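You operate a simulated robot arm through the tools that you are given. There is no shell and no other tool. Be economical: measure what you need, move in short steps, check, and stop when the job is done.

The job below is to be done with a simulated robot arm. You get a single attempt, and the scene is never put back.

JOB
Put the paint tin labelled "teal" from the mixing bench on the shaker bench and the paint tin labelled "pink" on the masking table by the stencil frame. Take the steel cup from the mixing bench and put it on the third shelf from the bottom of the steel shelving. Stack the paint cup labelled "yellow" from the shaker bench on top of the paint cup that says "wash". Put the heat logger on the shaker bench away on the shelf under the shaker bench. Take the yellow ring and leave it on the third shelf from the bottom of the steel shelving. Take the purple paint tin and put it on the cream panel. Put the measuring jug on the drip tray. Push the decal drawer shut. Shut the panel drawer. Take the mixing cup from the top of the assembly bench and leave it on the top shelf of the steel rack. Do these in any order. Set down upright: paint tin, steel cup, purple paint tin, measuring jug, mixing cup.

It is judged by the outcome, as a careful person would: the job done as asked, and still so three seconds after it is handed in. It fails if anything else is knocked over, pushed out of place, dropped, spilled or broken.

ROBOT AND FRAMES
A 7-joint arm with a two-finger parallel gripper on a trunk, on a base that drives. Base frame: it is fixed to the floor where the robot stands at the start and does not move with it; the origin is under the middle of the robot, x ahead of it, y to its left, z up. Lengths are in m, angles in rad, forces in N, time in s.
With the tool pointing down near the work surface it reaches from about 0.1 to 0.6 m from the robot's upright axis, wherever it stands. Its first joint turns from -2.496 to 2.496 rad. Places, roughly: cream panel (12x18x1 cm) [-3.6, -1.3, 0.9]; decal drawer [-3.4, -1.5, 0.8]; drip tray (30x40x5 cm) [-0.6, 1.1, 0.9]; heat logger [-1, 1, 1]; masking table by the stencil frame (24x30 cm) [-3.38, -1.24, 0.88]; measuring jug [-1.25, -0.75, 0.75]; mixing cup [-9, -3.5, 1]; paint cup [-0.25, 1.25, 1]; paint tin [0.75, -0.25, 1]; panel drawer [-3.5, -1.5, 0.6]; purple paint tin [-1.5, -0.25, 1]; shaker bench [-0.8, 1, 0.9]; shelf under the shaker bench [-0.8, 1, 0.2]; steel cup (7x7x7 cm) [0.6, -0.1, 0.9]; third shelf of the steel shelving (108x15 cm) [0.4, -1.38, 0.7]; top shelf of the steel rack [-9.9, -1.5, 1.5]; yellow ring (5x5x3 cm) [-1.3, 1, 0.9]. Payload 3 kg.
Tool frame: the origin (TCP) lies between the finger pads and is the grasp point; the fingertips stand 0.03 m ahead of it; z points along the fingers, y is the line along which they close. The gripper opens to 0.11 m. The fingers are 0.02 m wide and 0.01 m thick; the gripper's body (0.048 by 0.112 m) begins 0.055 m behind the TCP.
Orientation is that of the tool frame in the base frame, as a unit quaternion [x, y, z, w]. With the fingers straight down and closing along the base's y, the tool's x points along the base's -x, its y along +y and its z along -z.

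CONTROLS
- The arm moves only by the tool send_rows. Its argument "motion" is a list of rows, each a list of 3 entries, a list of its own where there are three numbers: the opening, from 0 (shut) to 1 (fully open), then the shift along the tool's x, y, z in units of 400 mm (1.0 is 400 mm), then the turn, a rotation vector about the tool's x, y, z in units of 45 degrees (1.0 is 45 degrees). In form: [[hand, [dx, dy, dz], [rx, ry, rz]], ...]. A call has 1 to 12 rows; each row is the pose to reach, as a shift and turn from the pose commanded when the call began, along the tool's axes at that moment. A call with a number of a shift or a turn outside -1 to 1 is refused whole. Each row takes 0.2 s and may step no farther than 0.05 m and 0.15 rad from the row before; otherwise, or with a gripper value out of range, the whole call is refused. Where a pose cannot be reached the arm comes as near as it can. A force on the tool above 40 N (or 10 N above the force at the start of the call, whichever is more), or a blocked arm, ends the call early, and 0.2 s more pass. Each finger travels about 0.108 m/s and halts on what it meets, pressing with about 35 N; the grip force reading is that of the motor and also rises with nothing between the fingers. The clock runs only during rows and for 0.2 s after the last one: add rows that repeat a pose to give the fingers time. It gives the time, the measured TCP pose, the force on the tool (base axes), the opening and the grip force at its end, in the units of the frame above (readings bear some noise), with the torque about the TCP (base axes, N m) and any sound that the robot's microphone picked up.
- Cameras (640 x 400 px; columns grow to the right, rows downward): "scene" is now at [0.1302, 0.0364, 1.6607]; the picture's right is [0.59, -0.81, 0.00], its down [-0.72, -0.52, -0.46] and it looks along [0.38, 0.27, -0.89] (base axes); focal length 214 px, centre (320, 200). "wrist" rides on the gripper at [0.072, 0.017, -0.103] in the tool frame; the picture's right is [-0.23, 0.97, 0.00], its down [-0.76, -0.18, -0.62] and it looks along [-0.61, -0.14, 0.78] (tool axes); focal length 222 px, centre (320, 200). There is no depth. A picture from a camera that has moved, and an enlarged one, comes with that camera's place and axes in the base frame and with its lens.
- grab_frame(camera): a new picture of that camera. It takes no simulated time.
- move_column(by): slides the trunk up (or, below 0, down) by that many m; the arm and the scene camera ride with it, the base frame stays. It gives what a move gives, with no picture.
- drive_base(legs): drives the robot by 1 to 6 legs, each [ahead, left, turn to the left] in m, m and rad, along the robot's own axes; the way and the turn of a leg run together, so that a leg with both is an arc; at most 1.5 m and 3.142 rad a leg. The arm and the cameras ride along, it lands a little off, and it stops where it bumps. It gives what a move gives.
- turn_head(pan, tilt): turns the head with the scene camera to pan (to the left, within 1.501 rad either way) and tilt (down, from -0.506 to 1.204), counted from straight ahead of the robot. It gives what a move gives.
- enlarge(camera, box): a new picture of the part [left, top, right, bottom] of that camera's present view, enlarged. It takes no simulated time.
- job_done(): hands the job in; it is judged then, once.

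Work in short steps. Places have to be worked out from the pictures, the camera data and where the tool is seen: move nearer, look again, correct. Check each grasp and each placing, and mend what went wrong. You have 525 turns and 292 pictures in all, those below and enlarged ones among them. Open the gripper and draw the arm clear of the work before you hand the job in, unless the task says otherwise; then end with one line.

The tools are called after "Call:" as a command line: name --argument value ..., lists and objects as JSON in quotes. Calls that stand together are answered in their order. send_rows: Moves the arm, as the interface text tells. Its arguments: {"type":"object","properties":{"motion":{"type":"array"}},"required":["motion"]} The other tools are called the same way: move_column (by) slides the trunk up or down; drive_base (legs) drives the base; turn_head (pan, tilt) turns the head that bears the scene camera; grab_frame (camera) takes a picture; enlarge (camera, box) takes an enlarged picture of a part of a camera's view; job_done () hands the job in.

At the start:

```text
time: 0.0
tcp_pos: [0.3287, 0.4231, 1.2486]
tcp_rot: [0.0, 1.0, -0.03, 0.006]
ft_force: [0.4, 0.2, 0.2]
ft_torque: [0.02, 0.03, -0.01]
finger_gap: 0.1101
gripper_force: 0.1
trunk travel left (down, up): [-0.798, 0.092]
robot x, y, heading: [-0.0027, 0.0004, -0.001]
head pan, tilt: [0.628, 1.087]
```

scene: 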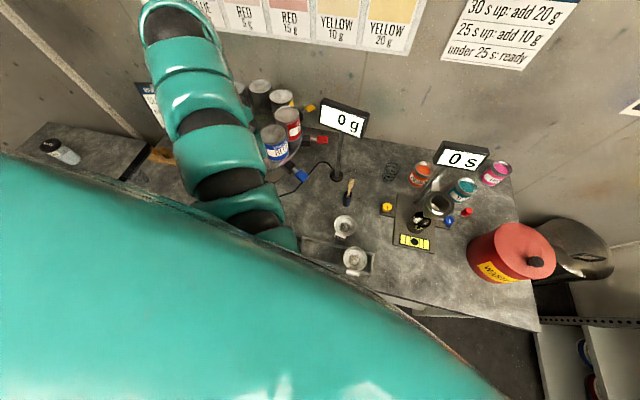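
wrist: 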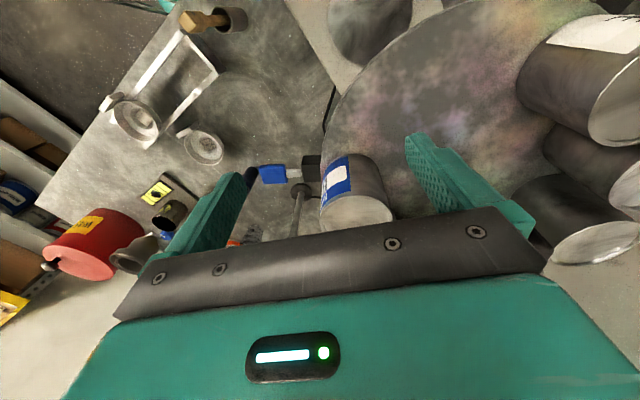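

I start by looking at the mixing bench with the head turned straight and to the right.

Call:
turn_head --pan -0.2 --tilt 0.9

Call:
grab_frame --camera "scene"

```text
time: 1.1
tcp_pos: [0.3294, 0.4219, 1.2478]
tcp_rot: [0.0, 1.0, -0.031, 0.006]
ft_force: [0.2, -0.1, -0.3]
ft_torque: [0.02, 0.0, -0.01]
finger_gap: 0.1101
gripper_force: 0.0
trunk travel left (down, up): [-0.798, 0.092]
robot x, y, heading: [-0.0009, -0.0015, -0.002]
head pan, tilt: [-0.201, 0.901]
```

```text
289 pictures are left
camera scene: at [0.1525, -0.0162, 1.6737], right [-0.2, -0.98, 0.0], down [-0.77, 0.16, -0.62], along [0.61, -0.12, -0.78], focal length 214 px, centre (320, 200)
```

scene: 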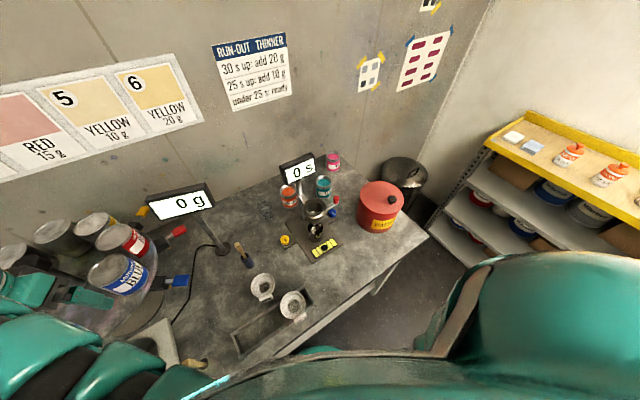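

Call:
enlarge --camera "scene" --box '[220, 140, 420, 340]'

Call:
enlarge --camera "scene" --box '[420, 100, 640, 270]'

```text
2.00 times, centred on (320, 240) of scene
camera zoom: at [0.1525, -0.0162, 1.6737], right [-0.2, -0.98, 0.0], down [-0.77, 0.16, -0.62], along [0.61, -0.12, -0.78], focal length 429 px, centre (320, 120)
```

zoom: 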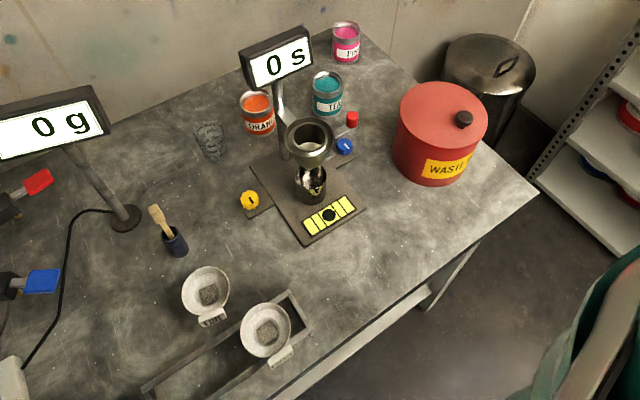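

```text
2.35 times, centred on (530, 185) of scene
camera zoom: at [0.1525, -0.0162, 1.6737], right [-0.2, -0.98, 0.0], down [-0.77, 0.16, -0.62], along [0.61, -0.12, -0.78], focal length 505 px, centre (-174, 235)
```

zoom: 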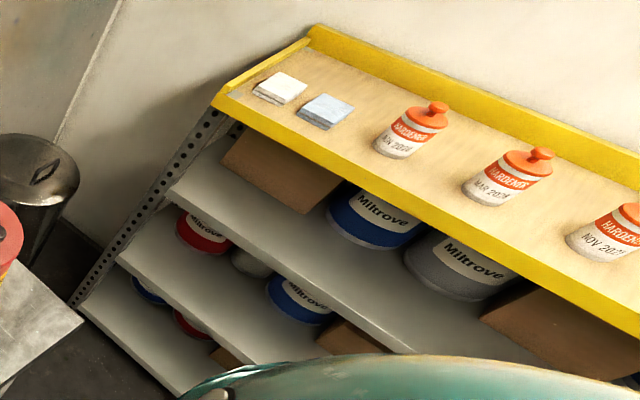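

Call:
enlarge --camera "scene" --box '[280, 150, 350, 260]'

Call:
turn_head --pan -1.0 --tilt 0.7

Call:
grab_frame --camera "scene"

```text
3.64 times, centred on (315, 205) of scene
camera zoom: at [0.1525, -0.0162, 1.6737], right [-0.2, -0.98, 0.0], down [-0.77, 0.16, -0.62], along [0.61, -0.12, -0.78], focal length 780 px, centre (338, 182)
```

zoom: 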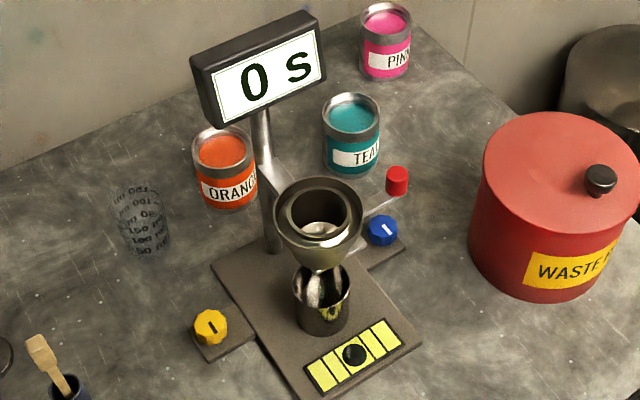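

```text
time: 2.3
tcp_pos: [0.3288, 0.4224, 1.2476]
tcp_rot: [-0.001, 0.999, -0.031, 0.007]
ft_force: [0.0, -0.3, -0.6]
ft_torque: [0.0, -0.02, 0.01]
finger_gap: 0.1103
gripper_force: 0.1
trunk travel left (down, up): [-0.798, 0.092]
robot x, y, heading: [0.0015, 0.0001, -0.004]
head pan, tilt: [-1.0, 0.7]
```

```text
285 pictures are left
camera scene: at [0.1244, -0.0726, 1.6899], right [-0.84, -0.54, 0.0], down [-0.35, 0.54, -0.76], along [0.41, -0.64, -0.64], focal length 214 px, centre (320, 200)
```

scene: 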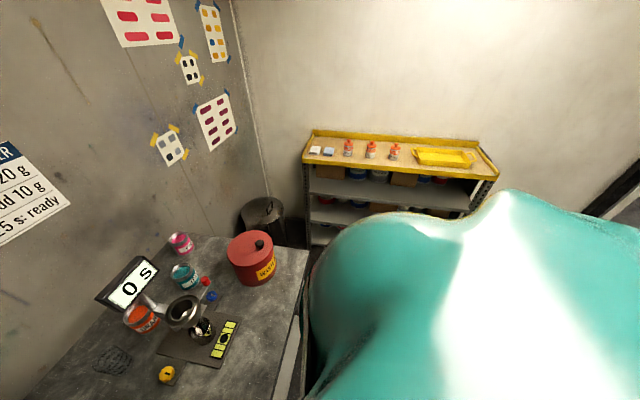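

The steel cup is under the viscosity funnel on the stand. I swing the arm over to look at the stand with the wrist camera.

Call:
send_rows --motion '[[1, [0, -0.1, 0], [0, 0, 0]], [1, [0, -0.2, 0], [0, 0, 0]], [1, [0, -0.3, 0], [0, 0, 0]], [1, [0, -0.4, 0], [0, 0, 0]], [1, [0, -0.5, 0], [0, 0, 0]], [1, [0, -0.6, 0], [0, 0, 0]], [1, [0, -0.7, 0], [0, 0, 0]], [1, [0, -0.8, 0], [0, 0, 0]], [1, [0, -0.9, 0], [0, 0, 0]], [1, [0, -1, 0], [0, 0, 0]]]'

Call:
grab_frame --camera "wrist"

Call:
turn_head --pan 0.3 --tilt 0.8

Call:
grab_frame --camera "scene"

```text
time: 4.5
tcp_pos: [0.3683, 0.3288, 1.2413]
tcp_rot: [0.001, 1.0, -0.027, 0.006]
ft_force: [-0.2, -0.3, 0.0]
ft_torque: [-0.01, 0.0, 0.0]
finger_gap: 0.1098
gripper_force: 0.1
out of reach, approached as far as the arm can: row 2, 3, 4, 5, 6, 7, 8, 9, 10
trunk travel left (down, up): [-0.798, 0.092]
robot x, y, heading: [-0.0031, -0.0017, 0.004]
head pan, tilt: [-1.0, 0.7]
```

```text
284 pictures are left
camera wrist: at [0.2953, 0.3505, 1.3425], right [0.23, 0.97, -0.05], down [0.75, -0.14, 0.64], along [0.62, -0.19, -0.77], focal length 222 px, centre (320, 200)
```

wrist: 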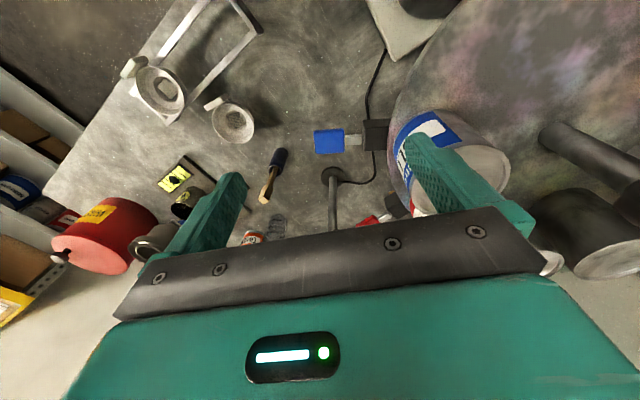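

```text
time: 6.0
tcp_pos: [0.3666, 0.3289, 1.2398]
tcp_rot: [0.0, 1.0, -0.029, 0.006]
ft_force: [0.7, -0.1, 0.1]
ft_torque: [0.01, 0.0, 0.01]
finger_gap: 0.1101
gripper_force: 0.0
trunk travel left (down, up): [-0.798, 0.092]
robot x, y, heading: [0.0005, 0.0006, -0.003]
head pan, tilt: [0.3, 0.799]
```

```text
283 pictures are left
camera scene: at [0.1555, 0.0225, 1.6817], right [0.29, -0.96, 0.0], down [-0.69, -0.21, -0.7], along [0.67, 0.21, -0.72], focal length 214 px, centre (320, 200)
```

scene: 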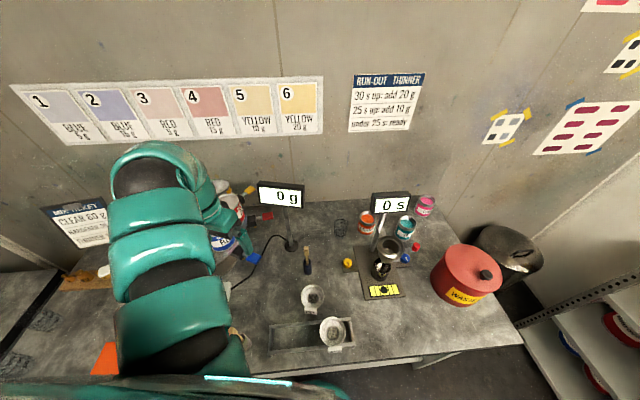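

The straight move runs out of reach; I'll swing on an arc around the robot's axis (first joint) instead.

Call:
send_rows --motion '[[1, [-0.0775, -0.0958, 0], [0, 0, 0.1273]], [1, [-0.145, -0.199, 0], [0, 0, 0.2546]], [1, [-0.202, -0.308, 0], [0, 0, 0.382]], [1, [-0.248, -0.422, 0], [0, 0, 0.509]], [1, [-0.282, -0.54, 0], [0, 0, 0.6365]], [1, [-0.304, -0.6615, 0], [0, 0, 0.764]], [1, [-0.314, -0.784, 0], [0, 0, 0.891]]]'

Call:
grab_frame --camera "wrist"

Call:
grab_frame --camera "scene"

```text
time: 7.1
tcp_pos: [0.5356, 0.2052, 1.2503]
tcp_rot: [0.208, 0.978, -0.026, 0.003]
ft_force: [-7.3, 1.1, 4.3]
ft_torque: [0.27, 0.1, 0.47]
finger_gap: 0.1095
gripper_force: 0.1
out of reach, approached as far as the arm can: row 1, 2, 3, 4, 5
trunk travel left (down, up): [-0.798, 0.092]
robot x, y, heading: [-0.001, -0.001, 0.005]
head pan, tilt: [0.3, 0.799]
stopped in row 5: the force on the tool passed its limit at 63 N (the readings are from after the stop); the commanded pose is now the measured one
```

```text
282 pictures are left
camera wrist: at [0.4773, 0.254, 1.3494], right [0.6, 0.8, -0.04], down [0.63, -0.44, 0.64], along [0.49, -0.42, -0.76], focal length 222 px, centre (320, 200)
```

wrist: 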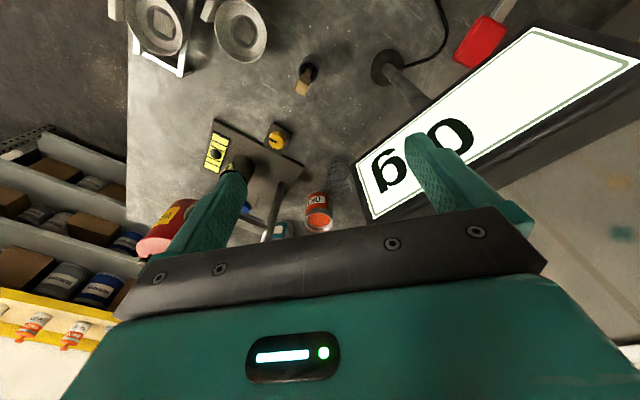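

```text
281 pictures are left
camera scene: at [0.1553, 0.023, 1.6817], right [0.3, -0.95, 0.0], down [-0.68, -0.21, -0.7], along [0.67, 0.21, -0.72], focal length 214 px, centre (320, 200)
```

scene: 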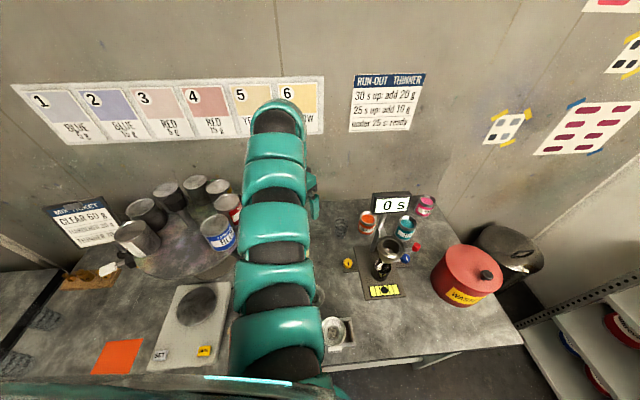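

The hand brushed the scale's "0 g" display. I back the base straight away from it and check it.

Call:
drive_base --legs '[[-0.2, 0, 0]]'

Call:
grab_frame --camera "scene"

Call:
grab_frame --camera "wrist"

```text
time: 8.7
tcp_pos: [0.3426, 0.2015, 1.2503]
tcp_rot: [0.211, 0.977, -0.026, 0.004]
ft_force: [-0.2, -0.2, 0.5]
ft_torque: [0.02, 0.0, 0.02]
finger_gap: 0.1101
gripper_force: 0.0
trunk travel left (down, up): [-0.798, 0.092]
robot x, y, heading: [-0.192, 0.0029, -0.003]
head pan, tilt: [0.3, 0.799]
```

```text
280 pictures are left
camera scene: at [-0.0393, 0.0223, 1.6818], right [0.29, -0.96, 0.0], down [-0.68, -0.21, -0.7], along [0.67, 0.2, -0.72], focal length 214 px, centre (320, 200)
```

scene: 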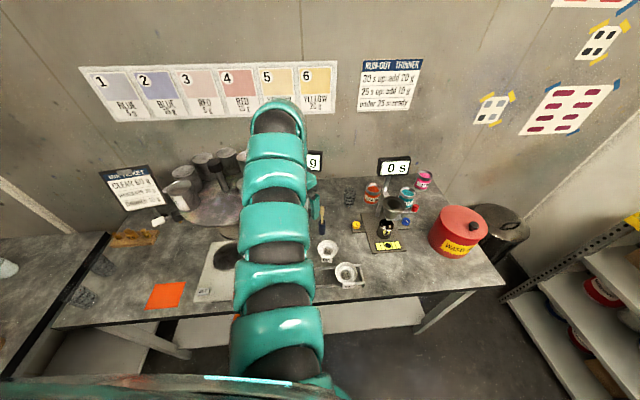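

```text
279 pictures are left
camera wrist: at [0.2845, 0.2517, 1.3495], right [0.61, 0.79, -0.04], down [0.62, -0.44, 0.65], along [0.49, -0.42, -0.76], focal length 222 px, centre (320, 200)
```

wrist: 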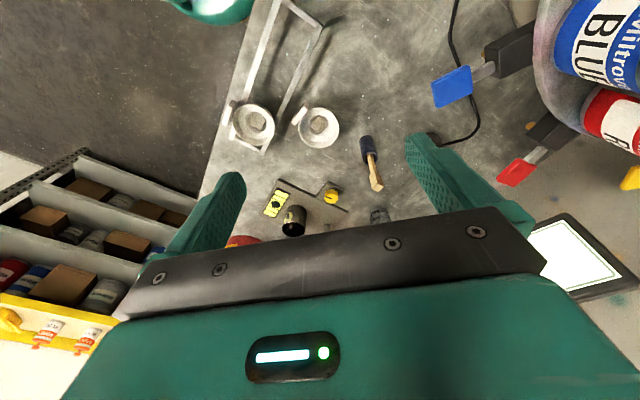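

The display stands unharmed. I back off to free space to test the arm's nearer poses.

Call:
drive_base --legs '[[-0.35, 0, 0]]'

Call:
send_rows --motion '[[1, [0, 0, 0.1], [0, 0, 0]], [1, [0, 0, 0.2], [0, 0, 0]], [1, [0, 0, 0.3], [0, 0, 0]], [1, [0, 0, 0.4], [0, 0, 0]], [1, [0, 0, 0.5], [0, 0, 0]]]'

```text
time: 10.9
tcp_pos: [0.0078, 0.2039, 1.249]
tcp_rot: [0.21, 0.977, -0.026, 0.005]
ft_force: [0.5, 0.3, 0.8]
ft_torque: [-0.02, -0.03, -0.02]
finger_gap: 0.1101
gripper_force: 0.0
trunk travel left (down, up): [-0.798, 0.092]
robot x, y, heading: [-0.5306, 0.0034, 0.004]
head pan, tilt: [0.3, 0.799]
```

```text
time: 12.1
tcp_pos: [0.0151, 0.2832, 1.1335]
tcp_rot: [0.212, 0.977, -0.02, 0.023]
ft_force: [1.3, 0.3, -0.2]
ft_torque: [-0.03, 0.02, -0.01]
finger_gap: 0.1101
gripper_force: 0.1
out of reach, approached as far as the arm can: row 1, 2, 3, 4, 5
trunk travel left (down, up): [-0.798, 0.092]
robot x, y, heading: [-0.5288, 0.0028, -0.0]
head pan, tilt: [0.3, 0.799]
```

Call:
send_rows --motion '[[1, [0.077, -0.098, 0], [0, 0, 0]], [1, [0.154, -0.197, 0], [0, 0, 0]], [1, [0.154, -0.197, 0], [0, 0, 0]]]'

Call:
turn_head --pan 0.5 --tilt 1.2

Call:
grab_frame --camera "scene"

```text
refused: row 2 steps farther than a row can; nothing moved
```

```text
time: 12.9
tcp_pos: [0.0122, 0.2822, 1.1357]
tcp_rot: [0.212, 0.977, -0.018, 0.023]
ft_force: [0.1, 0.2, -0.1]
ft_torque: [0.0, 0.02, 0.0]
finger_gap: 0.1101
gripper_force: 0.0
trunk travel left (down, up): [-0.798, 0.092]
robot x, y, heading: [-0.53, 0.0019, -0.003]
head pan, tilt: [0.499, 1.201]
```

```text
278 pictures are left
camera scene: at [-0.4007, 0.0262, 1.6539], right [0.48, -0.88, 0.0], down [-0.82, -0.45, -0.36], along [0.32, 0.17, -0.93], focal length 214 px, centre (320, 200)
```

scene: 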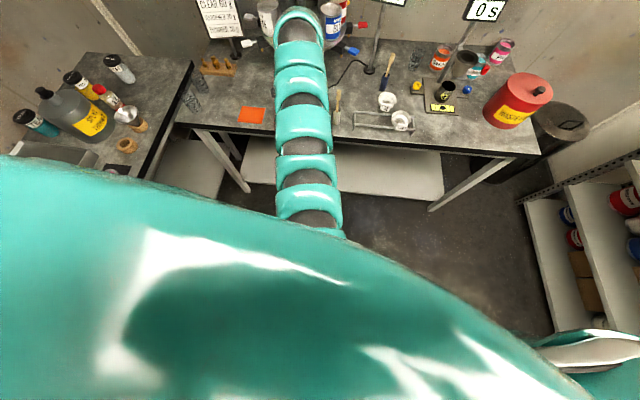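

Call:
send_rows --motion '[[1, [0.07, -0.09, 0], [0, 0, 0]], [1, [0.14, -0.18, 0], [0, 0, 0]], [1, [0.14, -0.18, 0], [0, 0, 0]]]'

Call:
grab_frame --camera "scene"

```text
time: 13.7
tcp_pos: [-0.0247, 0.2627, 1.1381]
tcp_rot: [0.21, 0.977, -0.025, 0.004]
ft_force: [0.0, -0.1, 0.6]
ft_torque: [-0.01, -0.01, 0.01]
finger_gap: 0.1102
gripper_force: 0.0
out of reach, approached as far as the arm can: row 2, 3
trunk travel left (down, up): [-0.798, 0.092]
robot x, y, heading: [-0.5265, 0.0006, -0.009]
head pan, tilt: [0.499, 1.201]
```

```text
277 pictures are left
camera scene: at [-0.4026, 0.0256, 1.6541], right [0.48, -0.88, 0.0], down [-0.82, -0.45, -0.36], along [0.32, 0.17, -0.93], focal length 214 px, centre (320, 200)
```

scene: 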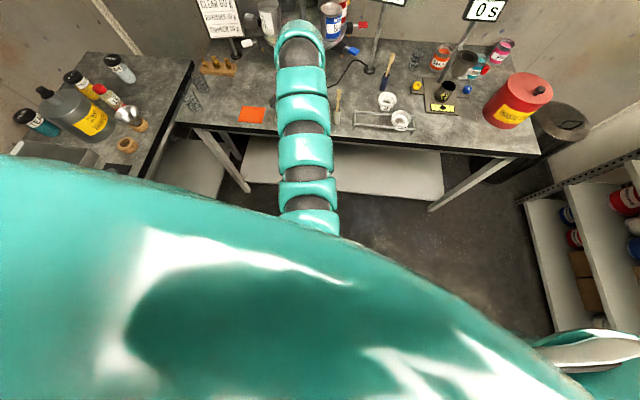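

Call:
send_rows --motion '[[1, [0, 0, 0], [0, 0, -0.178]], [1, [0, 0, 0], [0, 0, -0.356]], [1, [0, 0, 0], [0, 0, -0.534]], [1, [0, 0, 0], [0, 0, -0.712]], [1, [0, 0, 0], [0, 0, -0.89]]]'

Call:
send_rows --motion '[[1, [0.1, 0, 0], [0, 0, 0]], [1, [0.2, 0, 0], [0, 0, 0]], [1, [0.3, 0, 0], [0, 0, 0]], [1, [0.4, 0, 0], [0, 0, 0]]]'

```text
time: 14.9
tcp_pos: [-0.0226, 0.2645, 1.1349]
tcp_rot: [-0.139, 0.99, -0.026, -0.005]
ft_force: [-0.2, 0.5, 0.0]
ft_torque: [0.02, -0.02, 0.02]
finger_gap: 0.1098
gripper_force: 0.1
trunk travel left (down, up): [-0.798, 0.092]
robot x, y, heading: [-0.5302, -0.0038, 0.001]
head pan, tilt: [0.499, 1.201]
```

```text
time: 15.9
tcp_pos: [-0.1513, 0.3513, 1.1414]
tcp_rot: [-0.137, 0.99, -0.028, 0.0]
ft_force: [-1.5, -1.1, 0.8]
ft_torque: [-0.02, -0.08, 0.0]
finger_gap: 0.1099
gripper_force: 0.0
out of reach, approached as far as the arm can: row 1, 2, 3, 4
trunk travel left (down, up): [-0.798, 0.092]
robot x, y, heading: [-0.5278, -0.0004, 0.001]
head pan, tilt: [0.499, 1.201]
```

Call:
send_rows --motion '[[1, [-0.05, 0, 0.1], [0, 0, 0]], [1, [-0.1, 0, 0.2], [0, 0, 0]], [1, [-0.1, 0, 0.3], [0, 0, 0]], [1, [-0.1, 0, 0.4], [0, 0, 0]], [1, [-0.1, 0, 0.5], [0, 0, 0]], [1, [-0.1, 0, 0.6], [0, 0, 0]]]'

Call:
grab_frame --camera "scene"

```text
time: 17.3
tcp_pos: [-0.1023, 0.3361, 0.895]
tcp_rot: [-0.138, 0.99, -0.026, -0.005]
ft_force: [0.1, -1.1, 0.0]
ft_torque: [-0.03, 0.07, 0.01]
finger_gap: 0.1099
gripper_force: 0.1
trunk travel left (down, up): [-0.798, 0.092]
robot x, y, heading: [-0.5278, 0.0003, 0.004]
head pan, tilt: [0.499, 1.201]
```

```text
276 pictures are left
camera scene: at [-0.4008, 0.0264, 1.6539], right [0.48, -0.88, 0.0], down [-0.82, -0.45, -0.36], along [0.32, 0.17, -0.93], focal length 214 px, centre (320, 200)
```

scene: 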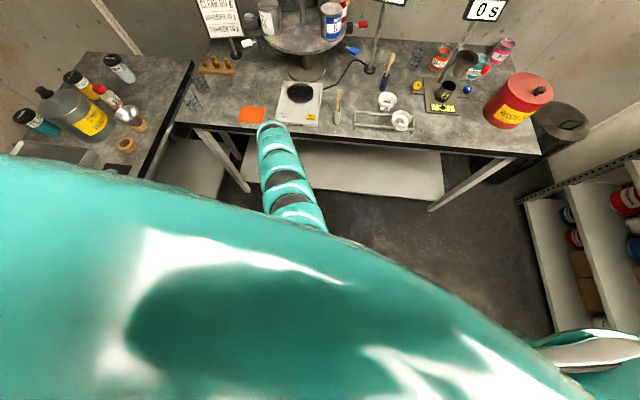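

Call:
send_rows --motion '[[1, [0.067, -0.09, 0], [0, 0, 0]], [1, [0.133, -0.18, 0], [0, 0, 0]], [1, [0.2, -0.27, 0], [0, 0, 0]], [1, [0.267, -0.36, 0], [0, 0, 0]], [1, [0.333, -0.45, 0], [0, 0, 0]], [1, [0.4, -0.54, 0], [0, 0, 0]], [1, [0.467, -0.63, 0], [0, 0, 0]], [1, [0.533, -0.722, 0], [0, 0, 0]]]'

Call:
grab_frame --camera "wrist"

```text
time: 19.1
tcp_pos: [-0.0762, 0.1968, 0.8943]
tcp_rot: [-0.137, 0.99, -0.027, -0.004]
ft_force: [-0.1, -0.3, 0.0]
ft_torque: [0.0, -0.01, 0.02]
finger_gap: 0.11
gripper_force: 0.0
out of reach, approached as far as the arm can: row 3, 4, 5, 6, 7, 8
trunk travel left (down, up): [-0.798, 0.092]
robot x, y, heading: [-0.5311, 0.0012, -0.001]
head pan, tilt: [0.499, 1.201]
```

```text
275 pictures are left
camera wrist: at [-0.1488, 0.1969, 0.998], right [-0.05, 1.0, -0.05], down [0.78, 0.07, 0.62], along [0.62, -0.01, -0.78], focal length 222 px, centre (320, 200)
```

wrist: 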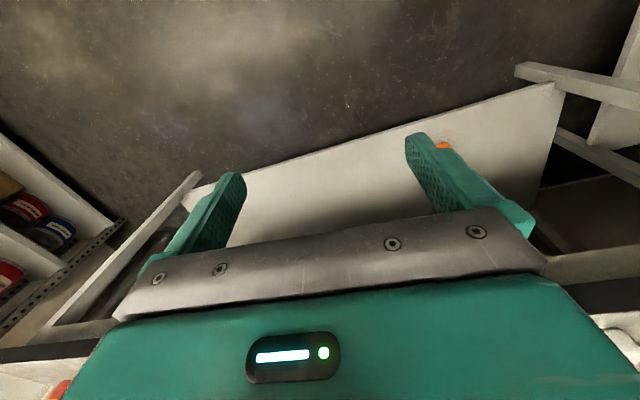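

Call:
send_rows --motion '[[1, [0, 0, 0.1], [0, 0, 0]], [1, [0, 0, 0.2], [0, 0, 0]], [1, [0, 0, 0.3], [0, 0, 0]], [1, [0, 0, 0.4], [0, 0, 0]], [1, [0, 0, 0.5], [0, 0, 0]], [1, [0, 0, 0.6], [0, 0, 0]], [1, [0, 0, 0.7], [0, 0, 0]], [1, [0.1, 0, 0.7], [0, 0, 0]], [1, [0.2, 0, 0.7], [0, 0, 0]], [1, [0.3, 0, 0.7], [0, 0, 0]], [1, [0.4, 0, 0.7], [0, 0, 0]], [1, [0.5, 0, 0.7], [0, 0, 0]]]'

```text
time: 21.7
tcp_pos: [-0.2746, 0.1284, 0.6133]
tcp_rot: [-0.137, 0.99, -0.026, -0.005]
ft_force: [-0.4, 0.7, -0.3]
ft_torque: [0.01, 0.0, -0.02]
finger_gap: 0.1098
gripper_force: 0.1
out of reach, approached as far as the arm can: row 7
trunk travel left (down, up): [-0.798, 0.092]
robot x, y, heading: [-0.5252, 0.0014, -0.002]
head pan, tilt: [0.499, 1.201]
```

Low down the arm reaches inward; at bench height the usable ring is about 0.5–0.73 m. I bring the arm out in front and then up to a carrying pose.

Call:
send_rows --motion '[[1, [-0.085, -0.066, 0], [0, 0, 0.044]], [1, [-0.171, -0.131, 0], [0, 0, 0.088]], [1, [-0.256, -0.197, 0], [0, 0, 0.132]], [1, [-0.341, -0.262, 0], [0, 0, 0.176]], [1, [-0.427, -0.328, 0], [0, 0, 0.22]], [1, [-0.512, -0.394, 0], [0, 0, 0.264]], [1, [-0.597, -0.459, 0], [0, 0, 0.308]], [1, [-0.6825, -0.525, 0], [0, 0, 0.353]]]'

Call:
send_rows --motion '[[1, [0, 0, -0.12], [0, 0, 0]], [1, [0, 0, -0.24], [0, 0, 0]], [1, [0, 0, -0.36], [0, 0, 0]], [1, [0, 0, -0.48], [0, 0, 0]], [1, [0, 0, -0.6], [0, 0, 0]], [1, [0, 0, -0.72], [0, 0, 0]], [1, [0, 0, -0.84], [0, 0, 0]], [1, [0, 0, -0.96], [0, 0, 0]]]'

Call:
grab_frame --camera "wrist"

```text
time: 23.5
tcp_pos: [0.0082, 0.0154, 0.6209]
tcp_rot: [-0.012, 1.0, -0.027, -0.003]
ft_force: [-0.2, 0.9, -0.1]
ft_torque: [-0.01, 0.0, 0.04]
finger_gap: 0.1096
gripper_force: 0.2
out of reach, approached as far as the arm can: row 8
trunk travel left (down, up): [-0.798, 0.092]
robot x, y, heading: [-0.5291, -0.0002, 0.0]
head pan, tilt: [0.499, 1.201]
```

```text
time: 25.3
tcp_pos: [0.0094, 0.0349, 0.9866]
tcp_rot: [0.001, 1.0, -0.026, 0.001]
ft_force: [0.0, -0.2, -0.6]
ft_torque: [-0.01, 0.0, -0.04]
finger_gap: 0.1096
gripper_force: 0.0
out of reach, approached as far as the arm can: row 8
trunk travel left (down, up): [-0.798, 0.092]
robot x, y, heading: [-0.5267, -0.0003, -0.003]
head pan, tilt: [0.499, 1.201]
```

```text
274 pictures are left
camera wrist: at [-0.0629, 0.0571, 1.0889], right [0.23, 0.97, -0.05], down [0.76, -0.15, 0.63], along [0.61, -0.18, -0.77], focal length 222 px, centre (320, 200)
```

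wrist: 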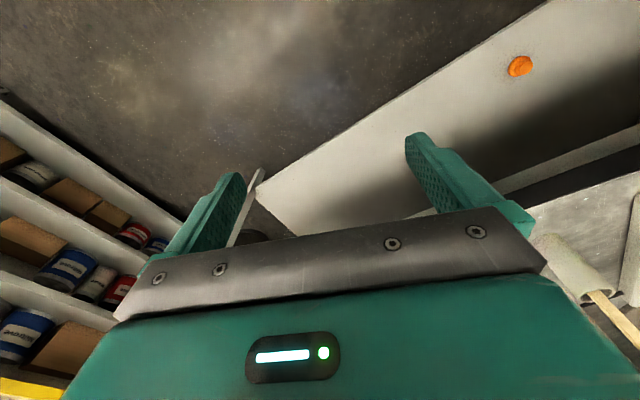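

Call:
move_column --by 0.09

Call:
send_rows --motion '[[1, [-0.1, 0, 0], [0, 0, 0]], [1, [-0.2, 0, 0], [0, 0, 0]], [1, [-0.3, 0, 0], [0, 0, 0]], [1, [-0.4, 0, 0], [0, 0, 0]], [1, [-0.5, 0, 0], [0, 0, 0]]]'

```text
time: 26.6
tcp_pos: [0.0105, 0.0345, 1.0763]
tcp_rot: [0.001, 1.0, -0.026, 0.001]
ft_force: [-0.1, 0.2, -1.1]
ft_torque: [0.0, -0.02, 0.0]
finger_gap: 0.1098
gripper_force: 0.1
trunk travel left (down, up): [-0.888, 0.002]
robot x, y, heading: [-0.5317, -0.0004, 0.005]
head pan, tilt: [0.499, 1.201]
```

```text
time: 27.8
tcp_pos: [0.2116, 0.0348, 1.0769]
tcp_rot: [0.003, 1.0, -0.026, 0.001]
ft_force: [0.5, 0.7, 0.5]
ft_torque: [0.0, 0.01, -0.03]
finger_gap: 0.1099
gripper_force: 0.0
trunk travel left (down, up): [-0.888, 0.002]
robot x, y, heading: [-0.527, 0.0016, -0.002]
head pan, tilt: [0.499, 1.201]
```

Call:
grab_frame --camera "wrist"

Call:
turn_head --pan -0.1 --tilt 0.6

Call:
grab_frame --camera "scene"

```text
273 pictures are left
camera wrist: at [0.1388, 0.0566, 1.1785], right [0.23, 0.97, -0.05], down [0.76, -0.15, 0.63], along [0.61, -0.19, -0.77], focal length 222 px, centre (320, 200)
```

wrist: 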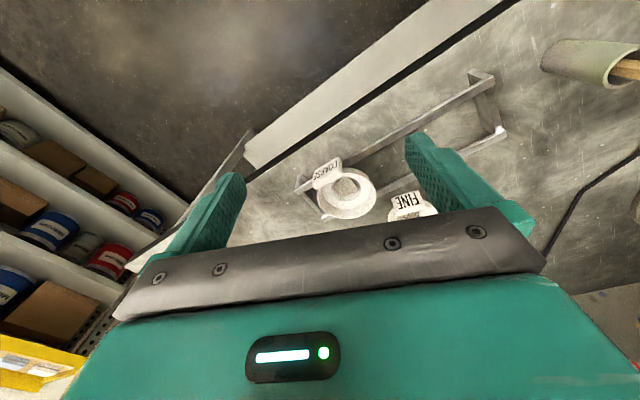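

```text
time: 28.8
tcp_pos: [0.2097, 0.0359, 1.0769]
tcp_rot: [0.0, 1.0, -0.026, 0.002]
ft_force: [-0.7, -0.9, 0.6]
ft_torque: [0.0, 0.01, -0.03]
finger_gap: 0.1098
gripper_force: 0.0
trunk travel left (down, up): [-0.888, 0.002]
robot x, y, heading: [-0.5286, 0.0033, -0.001]
head pan, tilt: [-0.099, 0.6]
```

```text
272 pictures are left
camera scene: at [-0.3625, -0.0096, 1.7884], right [-0.1, -1.0, 0.0], down [-0.56, 0.06, -0.82], along [0.82, -0.08, -0.57], focal length 214 px, centre (320, 200)
```

scene: 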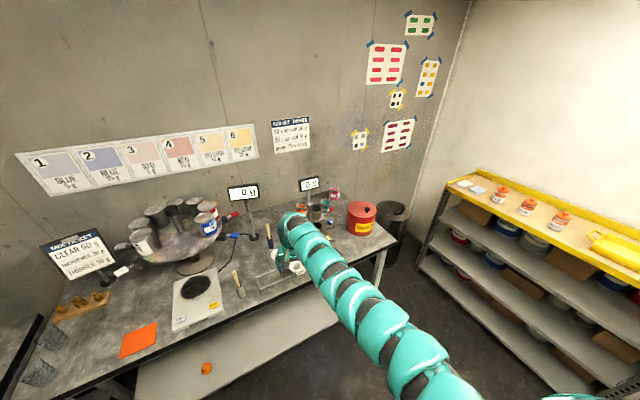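

The stand faces about 0.36 rad left of base x, cup near (0.57, -0.08). To approach horizontally with the camera on top I need the hand flipped by 180° about its axis; I test that here.

Call:
send_rows --motion '[[1, [0.05, 0, 0], [0, 0, -0.1667]], [1, [0.1, 0, 0], [0, 0, -0.333]], [1, [0.15, 0, 0], [0, 0, -0.5]], [1, [0.2, 0, 0], [0, 0, -0.6667]], [1, [0.2, 0, 0], [0, 0, -0.8333]], [1, [0.2, 0, 0], [0, 0, -1]]]'

Call:
send_rows --motion '[[1, [0, 0, 0], [0, 0, -0.1667]], [1, [0, 0, 0], [0, 0, -0.333]], [1, [0, 0, 0], [0, 0, -0.5]], [1, [0, 0, 0], [0, 0, -0.6667]], [1, [0, 0, 0], [0, 0, -0.8333]], [1, [0, 0, 0], [0, 0, -1]]]'

Call:
send_rows --motion '[[1, [0, 0, 0], [0, 0, -0.1667]], [1, [0, 0, 0], [0, 0, -0.333]], [1, [0, 0, 0], [0, 0, -0.5]], [1, [0, 0, 0], [0, 0, -0.6667]], [1, [0, 0, 0], [0, 0, -0.8333]], [1, [0, 0, 0], [0, 0, -1]]]'

Call:
send_rows --motion '[[1, [0, 0, 0], [0, 0, -0.1667]], [1, [0, 0, 0], [0, 0, -0.333]], [1, [0, 0, 0], [0, 0, -0.5]], [1, [0, 0, 0], [0, 0, -0.6667]], [1, [0, 0, 0], [0, 0, -0.8333]], [1, [0, 0, 0], [0, 0, -1]]]'

```text
time: 30.2
tcp_pos: [0.1276, 0.0353, 1.0762]
tcp_rot: [-0.383, 0.923, -0.025, -0.009]
ft_force: [0.5, 0.2, 0.6]
ft_torque: [0.05, 0.02, 0.02]
finger_gap: 0.11
gripper_force: 0.1
trunk travel left (down, up): [-0.888, 0.002]
robot x, y, heading: [-0.529, -0.0018, 0.003]
head pan, tilt: [-0.099, 0.6]
```

```text
time: 31.6
tcp_pos: [0.1279, 0.0352, 1.0758]
tcp_rot: [0.707, -0.707, 0.019, 0.018]
ft_force: [0.4, 0.6, 0.2]
ft_torque: [-0.03, 0.04, 0.01]
finger_gap: 0.1098
gripper_force: 0.0
trunk travel left (down, up): [-0.888, 0.002]
robot x, y, heading: [-0.5266, 0.0002, 0.002]
head pan, tilt: [-0.099, 0.6]
```

```text
time: 33.0
tcp_pos: [0.129, 0.0345, 1.0766]
tcp_rot: [0.923, -0.383, 0.012, 0.023]
ft_force: [0.1, -0.2, -0.1]
ft_torque: [-0.02, -0.01, -0.01]
finger_gap: 0.11
gripper_force: 0.1
trunk travel left (down, up): [-0.888, 0.002]
robot x, y, heading: [-0.5281, -0.0028, 0.001]
head pan, tilt: [-0.099, 0.6]
```

```text
time: 34.4
tcp_pos: [0.1294, 0.0357, 1.0752]
tcp_rot: [1.0, 0.0, 0.002, 0.026]
ft_force: [-0.8, 0.7, -0.3]
ft_torque: [-0.01, 0.0, 0.02]
finger_gap: 0.11
gripper_force: 0.0
trunk travel left (down, up): [-0.888, 0.002]
robot x, y, heading: [-0.5308, -0.0013, -0.003]
head pan, tilt: [-0.099, 0.6]
```

Call:
send_rows --motion '[[1, [0.02, 0, 0], [0, 0.1667, 0]], [1, [0.04, 0, 0], [0, 0.333, 0]], [1, [0.06, 0, 0], [0, 0.5, 0]], [1, [0.08, 0, 0], [0, 0.6667, 0]], [1, [0.1, 0, 0], [0, 0.8333, 0]], [1, [0.12, 0, 0], [0, 1, 0]]]'

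Call:
send_rows --motion '[[1, [0, 0, 0], [0, 0.1667, 0]], [1, [0, 0, 0], [0, 0.333, 0]], [1, [0, 0, 0], [0, 0.5, 0]], [1, [0, 0, 0], [0, 0.6, 0]]]'

Call:
grab_frame --camera "wrist"

Call:
grab_frame --camera "scene"

```text
time: 35.8
tcp_pos: [0.1842, 0.0435, 1.0735]
tcp_rot: [0.922, 0.008, 0.386, 0.026]
ft_force: [-0.8, -0.4, -0.4]
ft_torque: [0.03, 0.04, 0.01]
finger_gap: 0.1096
gripper_force: 0.0
out of reach, approached as far as the arm can: row 4, 5, 6
trunk travel left (down, up): [-0.888, 0.002]
robot x, y, heading: [-0.5286, 0.0012, -0.002]
head pan, tilt: [-0.099, 0.6]
```

```text
time: 36.8
tcp_pos: [0.1848, 0.0447, 1.0729]
tcp_rot: [0.807, 0.016, 0.59, 0.021]
ft_force: [0.5, -0.4, 0.7]
ft_torque: [0.01, 0.02, 0.0]
finger_gap: 0.1101
gripper_force: 0.0
trunk travel left (down, up): [-0.888, 0.002]
robot x, y, heading: [-0.5297, -0.004, -0.001]
head pan, tilt: [-0.099, 0.6]
```

```text
271 pictures are left
camera wrist: at [0.1088, 0.0325, 1.175], right [-0.07, -0.98, -0.17], down [-0.83, 0.15, -0.54], along [0.56, 0.1, -0.82], focal length 222 px, centre (320, 200)
```

wrist: 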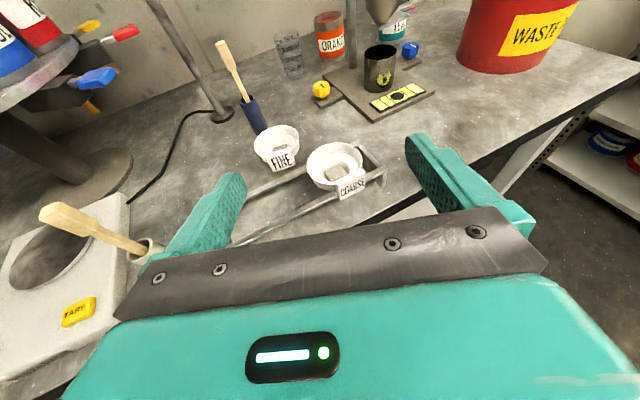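

```text
270 pictures are left
camera scene: at [-0.3623, -0.01, 1.7885], right [-0.1, -0.99, 0.0], down [-0.56, 0.06, -0.82], along [0.82, -0.08, -0.57], focal length 214 px, centre (320, 200)
```

scene: 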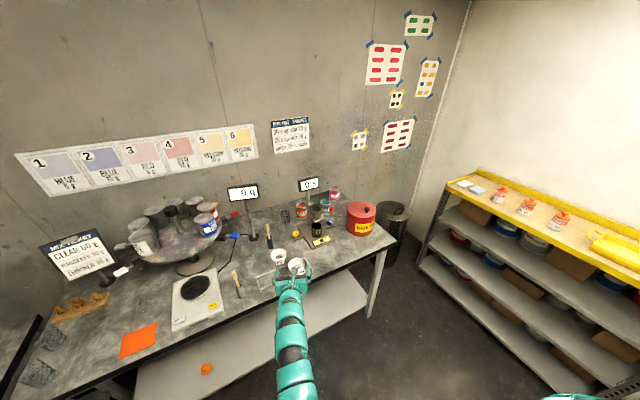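

The flipped, forward-pitched pose works and gives a fine view. I enlarge the stand.

Call:
enlarge --camera "wrist" --box '[270, 0, 450, 120]'

Call:
enlarge --camera "scene" --box '[270, 165, 410, 265]'

```text
3.33 times, centred on (360, 60) of wrist
camera zoom: at [0.1088, 0.0325, 1.175], right [-0.07, -0.98, -0.17], down [-0.83, 0.15, -0.54], along [0.56, 0.1, -0.82], focal length 740 px, centre (187, 667)
```

zoom: 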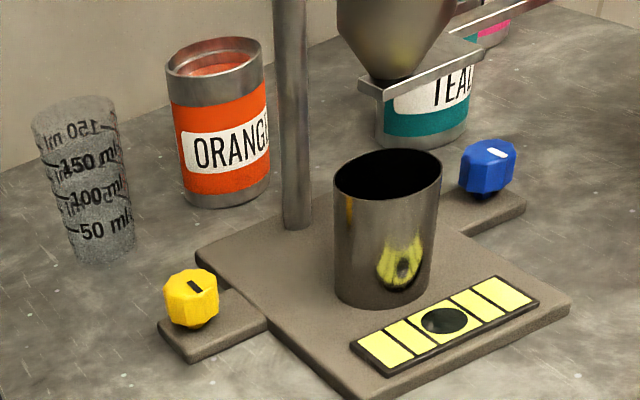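

```text
4.00 times, centred on (340, 215) of scene
camera zoom: at [-0.3623, -0.01, 1.7885], right [-0.1, -0.99, 0.0], down [-0.56, 0.06, -0.82], along [0.82, -0.08, -0.57], focal length 858 px, centre (240, 140)
```

zoom: 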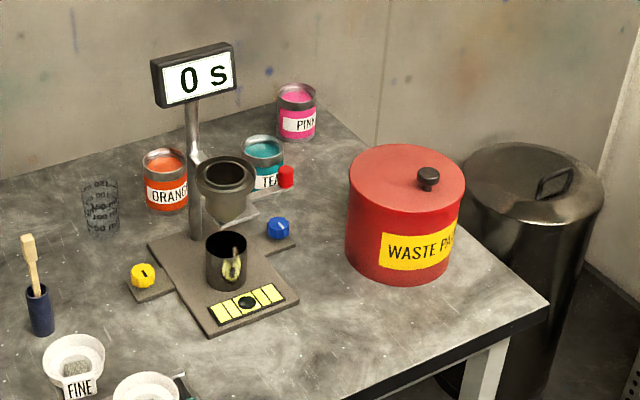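

Triangulation puts the cup rim at (0.552, -0.077, 0.971); the funnel bracket's bottom is near z 1.015. I drive round so the arm faces the stand square on, stopping short.

Call:
drive_base --legs '[[0, -0.45, 0], [0, 0, 0.36], [0.2, -0.075, 0]]'

Call:
grab_frame --camera "wrist"

```text
time: 41.9
tcp_pos: [0.3389, -0.1635, 1.0723]
tcp_rot: [0.793, 0.156, 0.583, -0.082]
ft_force: [-0.3, 0.5, -0.6]
ft_torque: [-0.02, 0.01, -0.01]
finger_gap: 0.11
gripper_force: 0.0
trunk travel left (down, up): [-0.888, 0.002]
robot x, y, heading: [-0.317, -0.4484, 0.346]
head pan, tilt: [-0.099, 0.6]
```

```text
267 pictures are left
camera wrist: at [0.2715, -0.2018, 1.1742], right [0.27, -0.95, -0.17], down [-0.83, -0.14, -0.54], along [0.49, 0.28, -0.82], focal length 222 px, centre (320, 200)
```

wrist: 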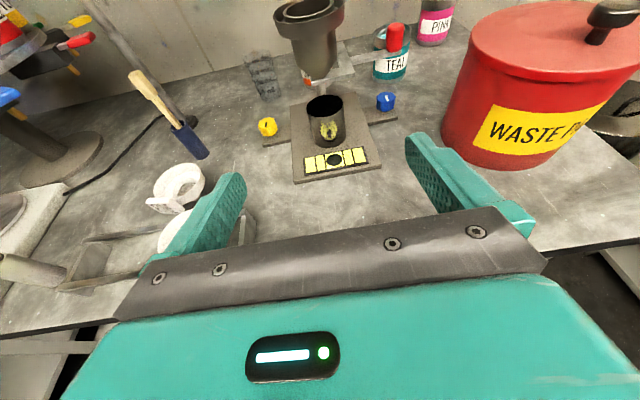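

Call:
send_rows --motion '[[1, [-0.045, -0.001, 0.075], [0, 0, 0]], [1, [-0.09, -0.003, 0.15], [0, 0, 0]], [1, [-0.136, -0.004, 0.224], [0, 0, 0]], [1, [-0.181, -0.006, 0.3], [0, 0, 0]], [1, [-0.226, -0.007, 0.374], [0, 0, 0]]]'

Call:
grab_frame --camera "wrist"

```text
time: 43.1
tcp_pos: [0.4423, -0.1297, 0.9481]
tcp_rot: [0.793, 0.158, 0.583, -0.082]
ft_force: [0.3, -0.7, -0.4]
ft_torque: [0.01, 0.02, 0.01]
finger_gap: 0.1101
gripper_force: 0.0
out of reach, approached as far as the arm can: row 5
trunk travel left (down, up): [-0.888, 0.002]
robot x, y, heading: [-0.3136, -0.4549, 0.353]
head pan, tilt: [-0.099, 0.6]
```

```text
266 pictures are left
camera wrist: at [0.3749, -0.1675, 1.0495], right [0.27, -0.95, -0.16], down [-0.83, -0.15, -0.54], along [0.49, 0.28, -0.82], focal length 222 px, centre (320, 200)
```

wrist: 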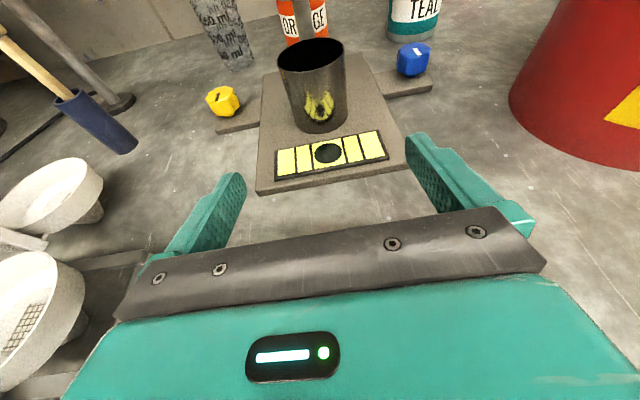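

The arm is at its reach limit but centred on the cup; I drive the base ahead slowly to slide the open fingers around the cup.

Call:
drive_base --legs '[[0.07, 0, 0]]'

Call:
grab_frame --camera "wrist"

```text
time: 44.1
tcp_pos: [0.5062, -0.1058, 0.9473]
tcp_rot: [0.793, 0.157, 0.583, -0.082]
ft_force: [0.5, 0.3, -0.6]
ft_torque: [0.0, 0.02, -0.02]
finger_gap: 0.1101
gripper_force: 0.1
trunk travel left (down, up): [-0.888, 0.002]
robot x, y, heading: [-0.249, -0.4263, 0.353]
head pan, tilt: [-0.099, 0.6]
```

```text
265 pictures are left
camera wrist: at [0.4395, -0.1431, 1.0488], right [0.27, -0.95, -0.16], down [-0.83, -0.15, -0.54], along [0.49, 0.28, -0.82], focal length 222 px, centre (320, 200)
```

wrist: 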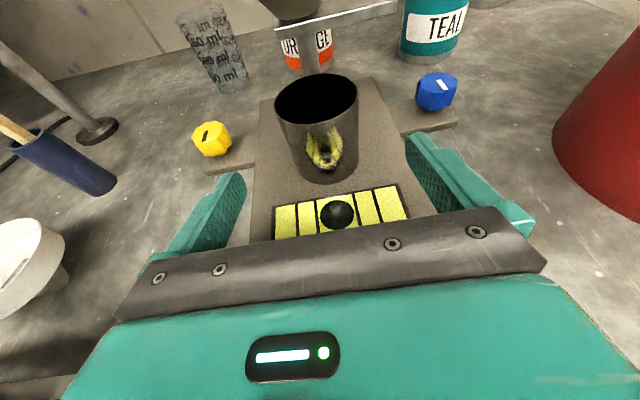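

Call:
drive_base --legs '[[0.04, 0, 0]]'

Call:
grab_frame --camera "wrist"

```text
time: 45.0
tcp_pos: [0.5441, -0.0901, 0.9464]
tcp_rot: [0.793, 0.158, 0.582, -0.083]
ft_force: [-0.2, -0.2, 0.2]
ft_torque: [0.02, -0.02, 0.01]
finger_gap: 0.11
gripper_force: 0.1
trunk travel left (down, up): [-0.888, 0.002]
robot x, y, heading: [-0.2109, -0.4159, 0.357]
head pan, tilt: [-0.099, 0.6]
```

```text
264 pictures are left
camera wrist: at [0.4775, -0.1286, 1.0483], right [0.27, -0.95, -0.16], down [-0.83, -0.15, -0.54], along [0.49, 0.28, -0.82], focal length 222 px, centre (320, 200)
```

wrist: 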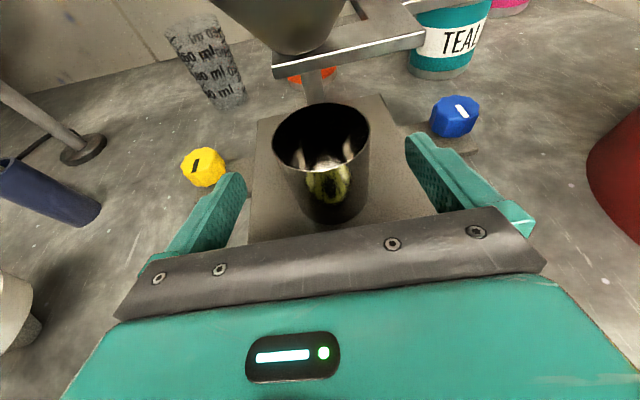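

Cup is centred between the fingers; close.

Call:
send_rows --motion '[[0.3, [0, 0, 0], [0, 0, 0]], [0, [0, 0, 0], [0, 0, 0]], [0, [0, 0, 0], [0, 0, 0]], [0, [0, 0, 0], [0, 0, 0]]]'

Call:
grab_frame --camera "wrist"

```text
time: 46.0
tcp_pos: [0.5427, -0.0912, 0.9476]
tcp_rot: [0.793, 0.157, 0.583, -0.082]
ft_force: [-0.6, -0.3, 0.3]
ft_torque: [-0.04, -0.01, -0.01]
finger_gap: 0.0001
gripper_force: 34.6
trunk travel left (down, up): [-0.888, 0.002]
robot x, y, heading: [-0.2139, -0.413, 0.356]
head pan, tilt: [-0.099, 0.6]
```

```text
263 pictures are left
camera wrist: at [0.476, -0.1292, 1.0496], right [0.27, -0.95, -0.16], down [-0.83, -0.15, -0.54], along [0.49, 0.29, -0.82], focal length 222 px, centre (320, 200)
```

wrist: 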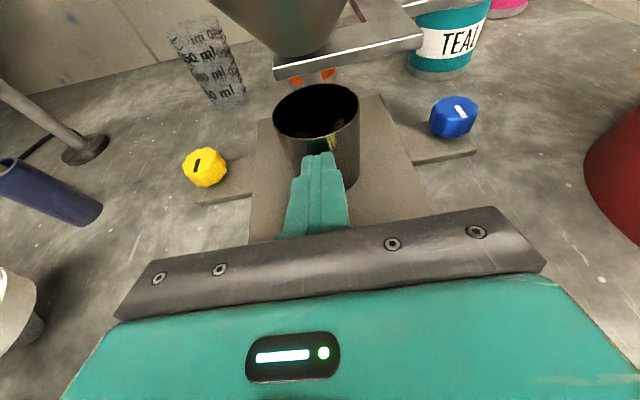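

The fingers shut just short of the cup; it is lower and farther than I reckoned (rim about z 0.945). I reopen, lower by 2 cm, and advance more.

Call:
send_rows --motion '[[0.5, [0, 0, 0], [0, 0, 0]], [1, [0, 0, 0], [0, 0, 0]], [1, [0, 0, 0], [0, 0, 0]], [1, [-0.03, 0, -0.03], [0, 0, 0]], [1, [-0.06, 0, -0.05], [0, 0, 0]]]'

Call:
grab_frame --camera "wrist"

```text
time: 47.2
tcp_pos: [0.5192, -0.1014, 0.9325]
tcp_rot: [0.793, 0.157, 0.583, -0.082]
ft_force: [-0.1, 0.6, 0.5]
ft_torque: [-0.03, 0.0, 0.01]
finger_gap: 0.11
gripper_force: 0.1
trunk travel left (down, up): [-0.888, 0.002]
robot x, y, heading: [-0.214, -0.4132, 0.35]
head pan, tilt: [-0.099, 0.6]
```

```text
262 pictures are left
camera wrist: at [0.4515, -0.1394, 1.0336], right [0.27, -0.95, -0.16], down [-0.83, -0.14, -0.54], along [0.49, 0.28, -0.82], focal length 222 px, centre (320, 200)
```

wrist: 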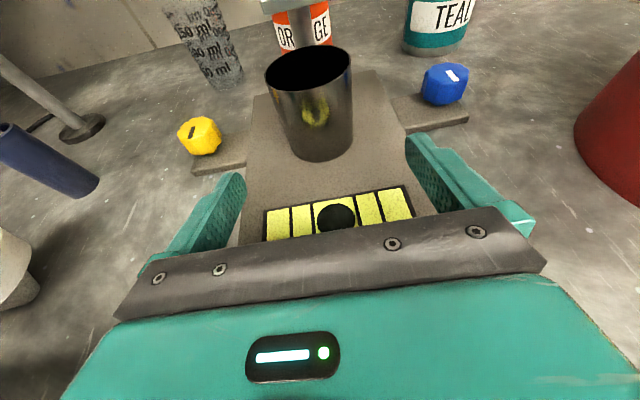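

Call:
drive_base --legs '[[0.085, 0, 0]]'

Call:
grab_frame --camera "wrist"

```text
time: 48.3
tcp_pos: [0.5988, -0.0687, 0.9316]
tcp_rot: [0.793, 0.157, 0.583, -0.083]
ft_force: [-0.1, -0.1, -0.1]
ft_torque: [0.01, -0.02, -0.02]
finger_gap: 0.1101
gripper_force: 0.1
trunk travel left (down, up): [-0.888, 0.002]
robot x, y, heading: [-0.1351, -0.3837, 0.357]
head pan, tilt: [-0.099, 0.6]
```

```text
261 pictures are left
camera wrist: at [0.5321, -0.1069, 1.033], right [0.28, -0.95, -0.16], down [-0.83, -0.15, -0.54], along [0.49, 0.29, -0.82], focal length 222 px, centre (320, 200)
```

wrist: 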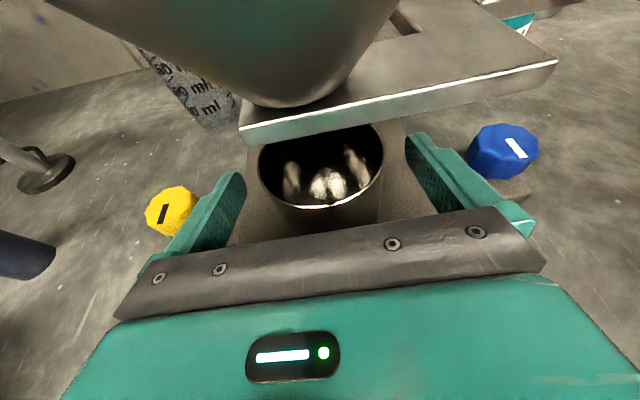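

Now the cup centre lies at the TCP. Close the fingers.

Call:
send_rows --motion '[[0.4, [0, 0, 0], [0, 0, 0]], [0, [0, 0, 0], [0, 0, 0]], [0, [0, 0, 0], [0, 0, 0]], [0, [0, 0, 0], [0, 0, 0]]]'

Call:
grab_frame --camera "wrist"

```text
time: 49.3
tcp_pos: [0.5982, -0.0686, 0.9338]
tcp_rot: [0.792, 0.158, 0.583, -0.083]
ft_force: [1.1, 1.8, 4.7]
ft_torque: [0.19, -0.07, -0.08]
finger_gap: 0.0562
gripper_force: 35.2
trunk travel left (down, up): [-0.888, 0.002]
robot x, y, heading: [-0.1343, -0.3826, 0.359]
head pan, tilt: [-0.099, 0.6]
```

```text
260 pictures are left
camera wrist: at [0.5311, -0.1071, 1.0344], right [0.28, -0.95, -0.17], down [-0.83, -0.15, -0.54], along [0.49, 0.29, -0.82], focal length 222 px, centre (320, 200)
```

wrist: 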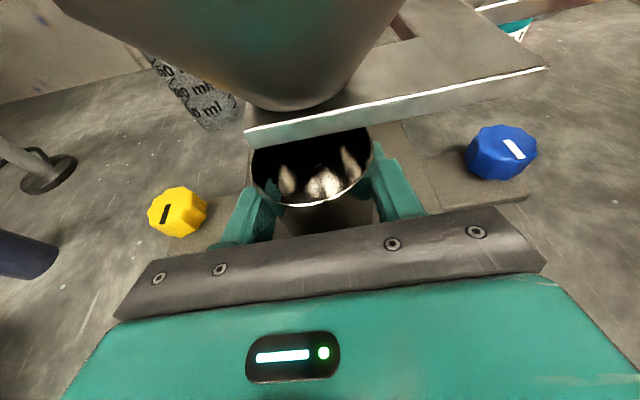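

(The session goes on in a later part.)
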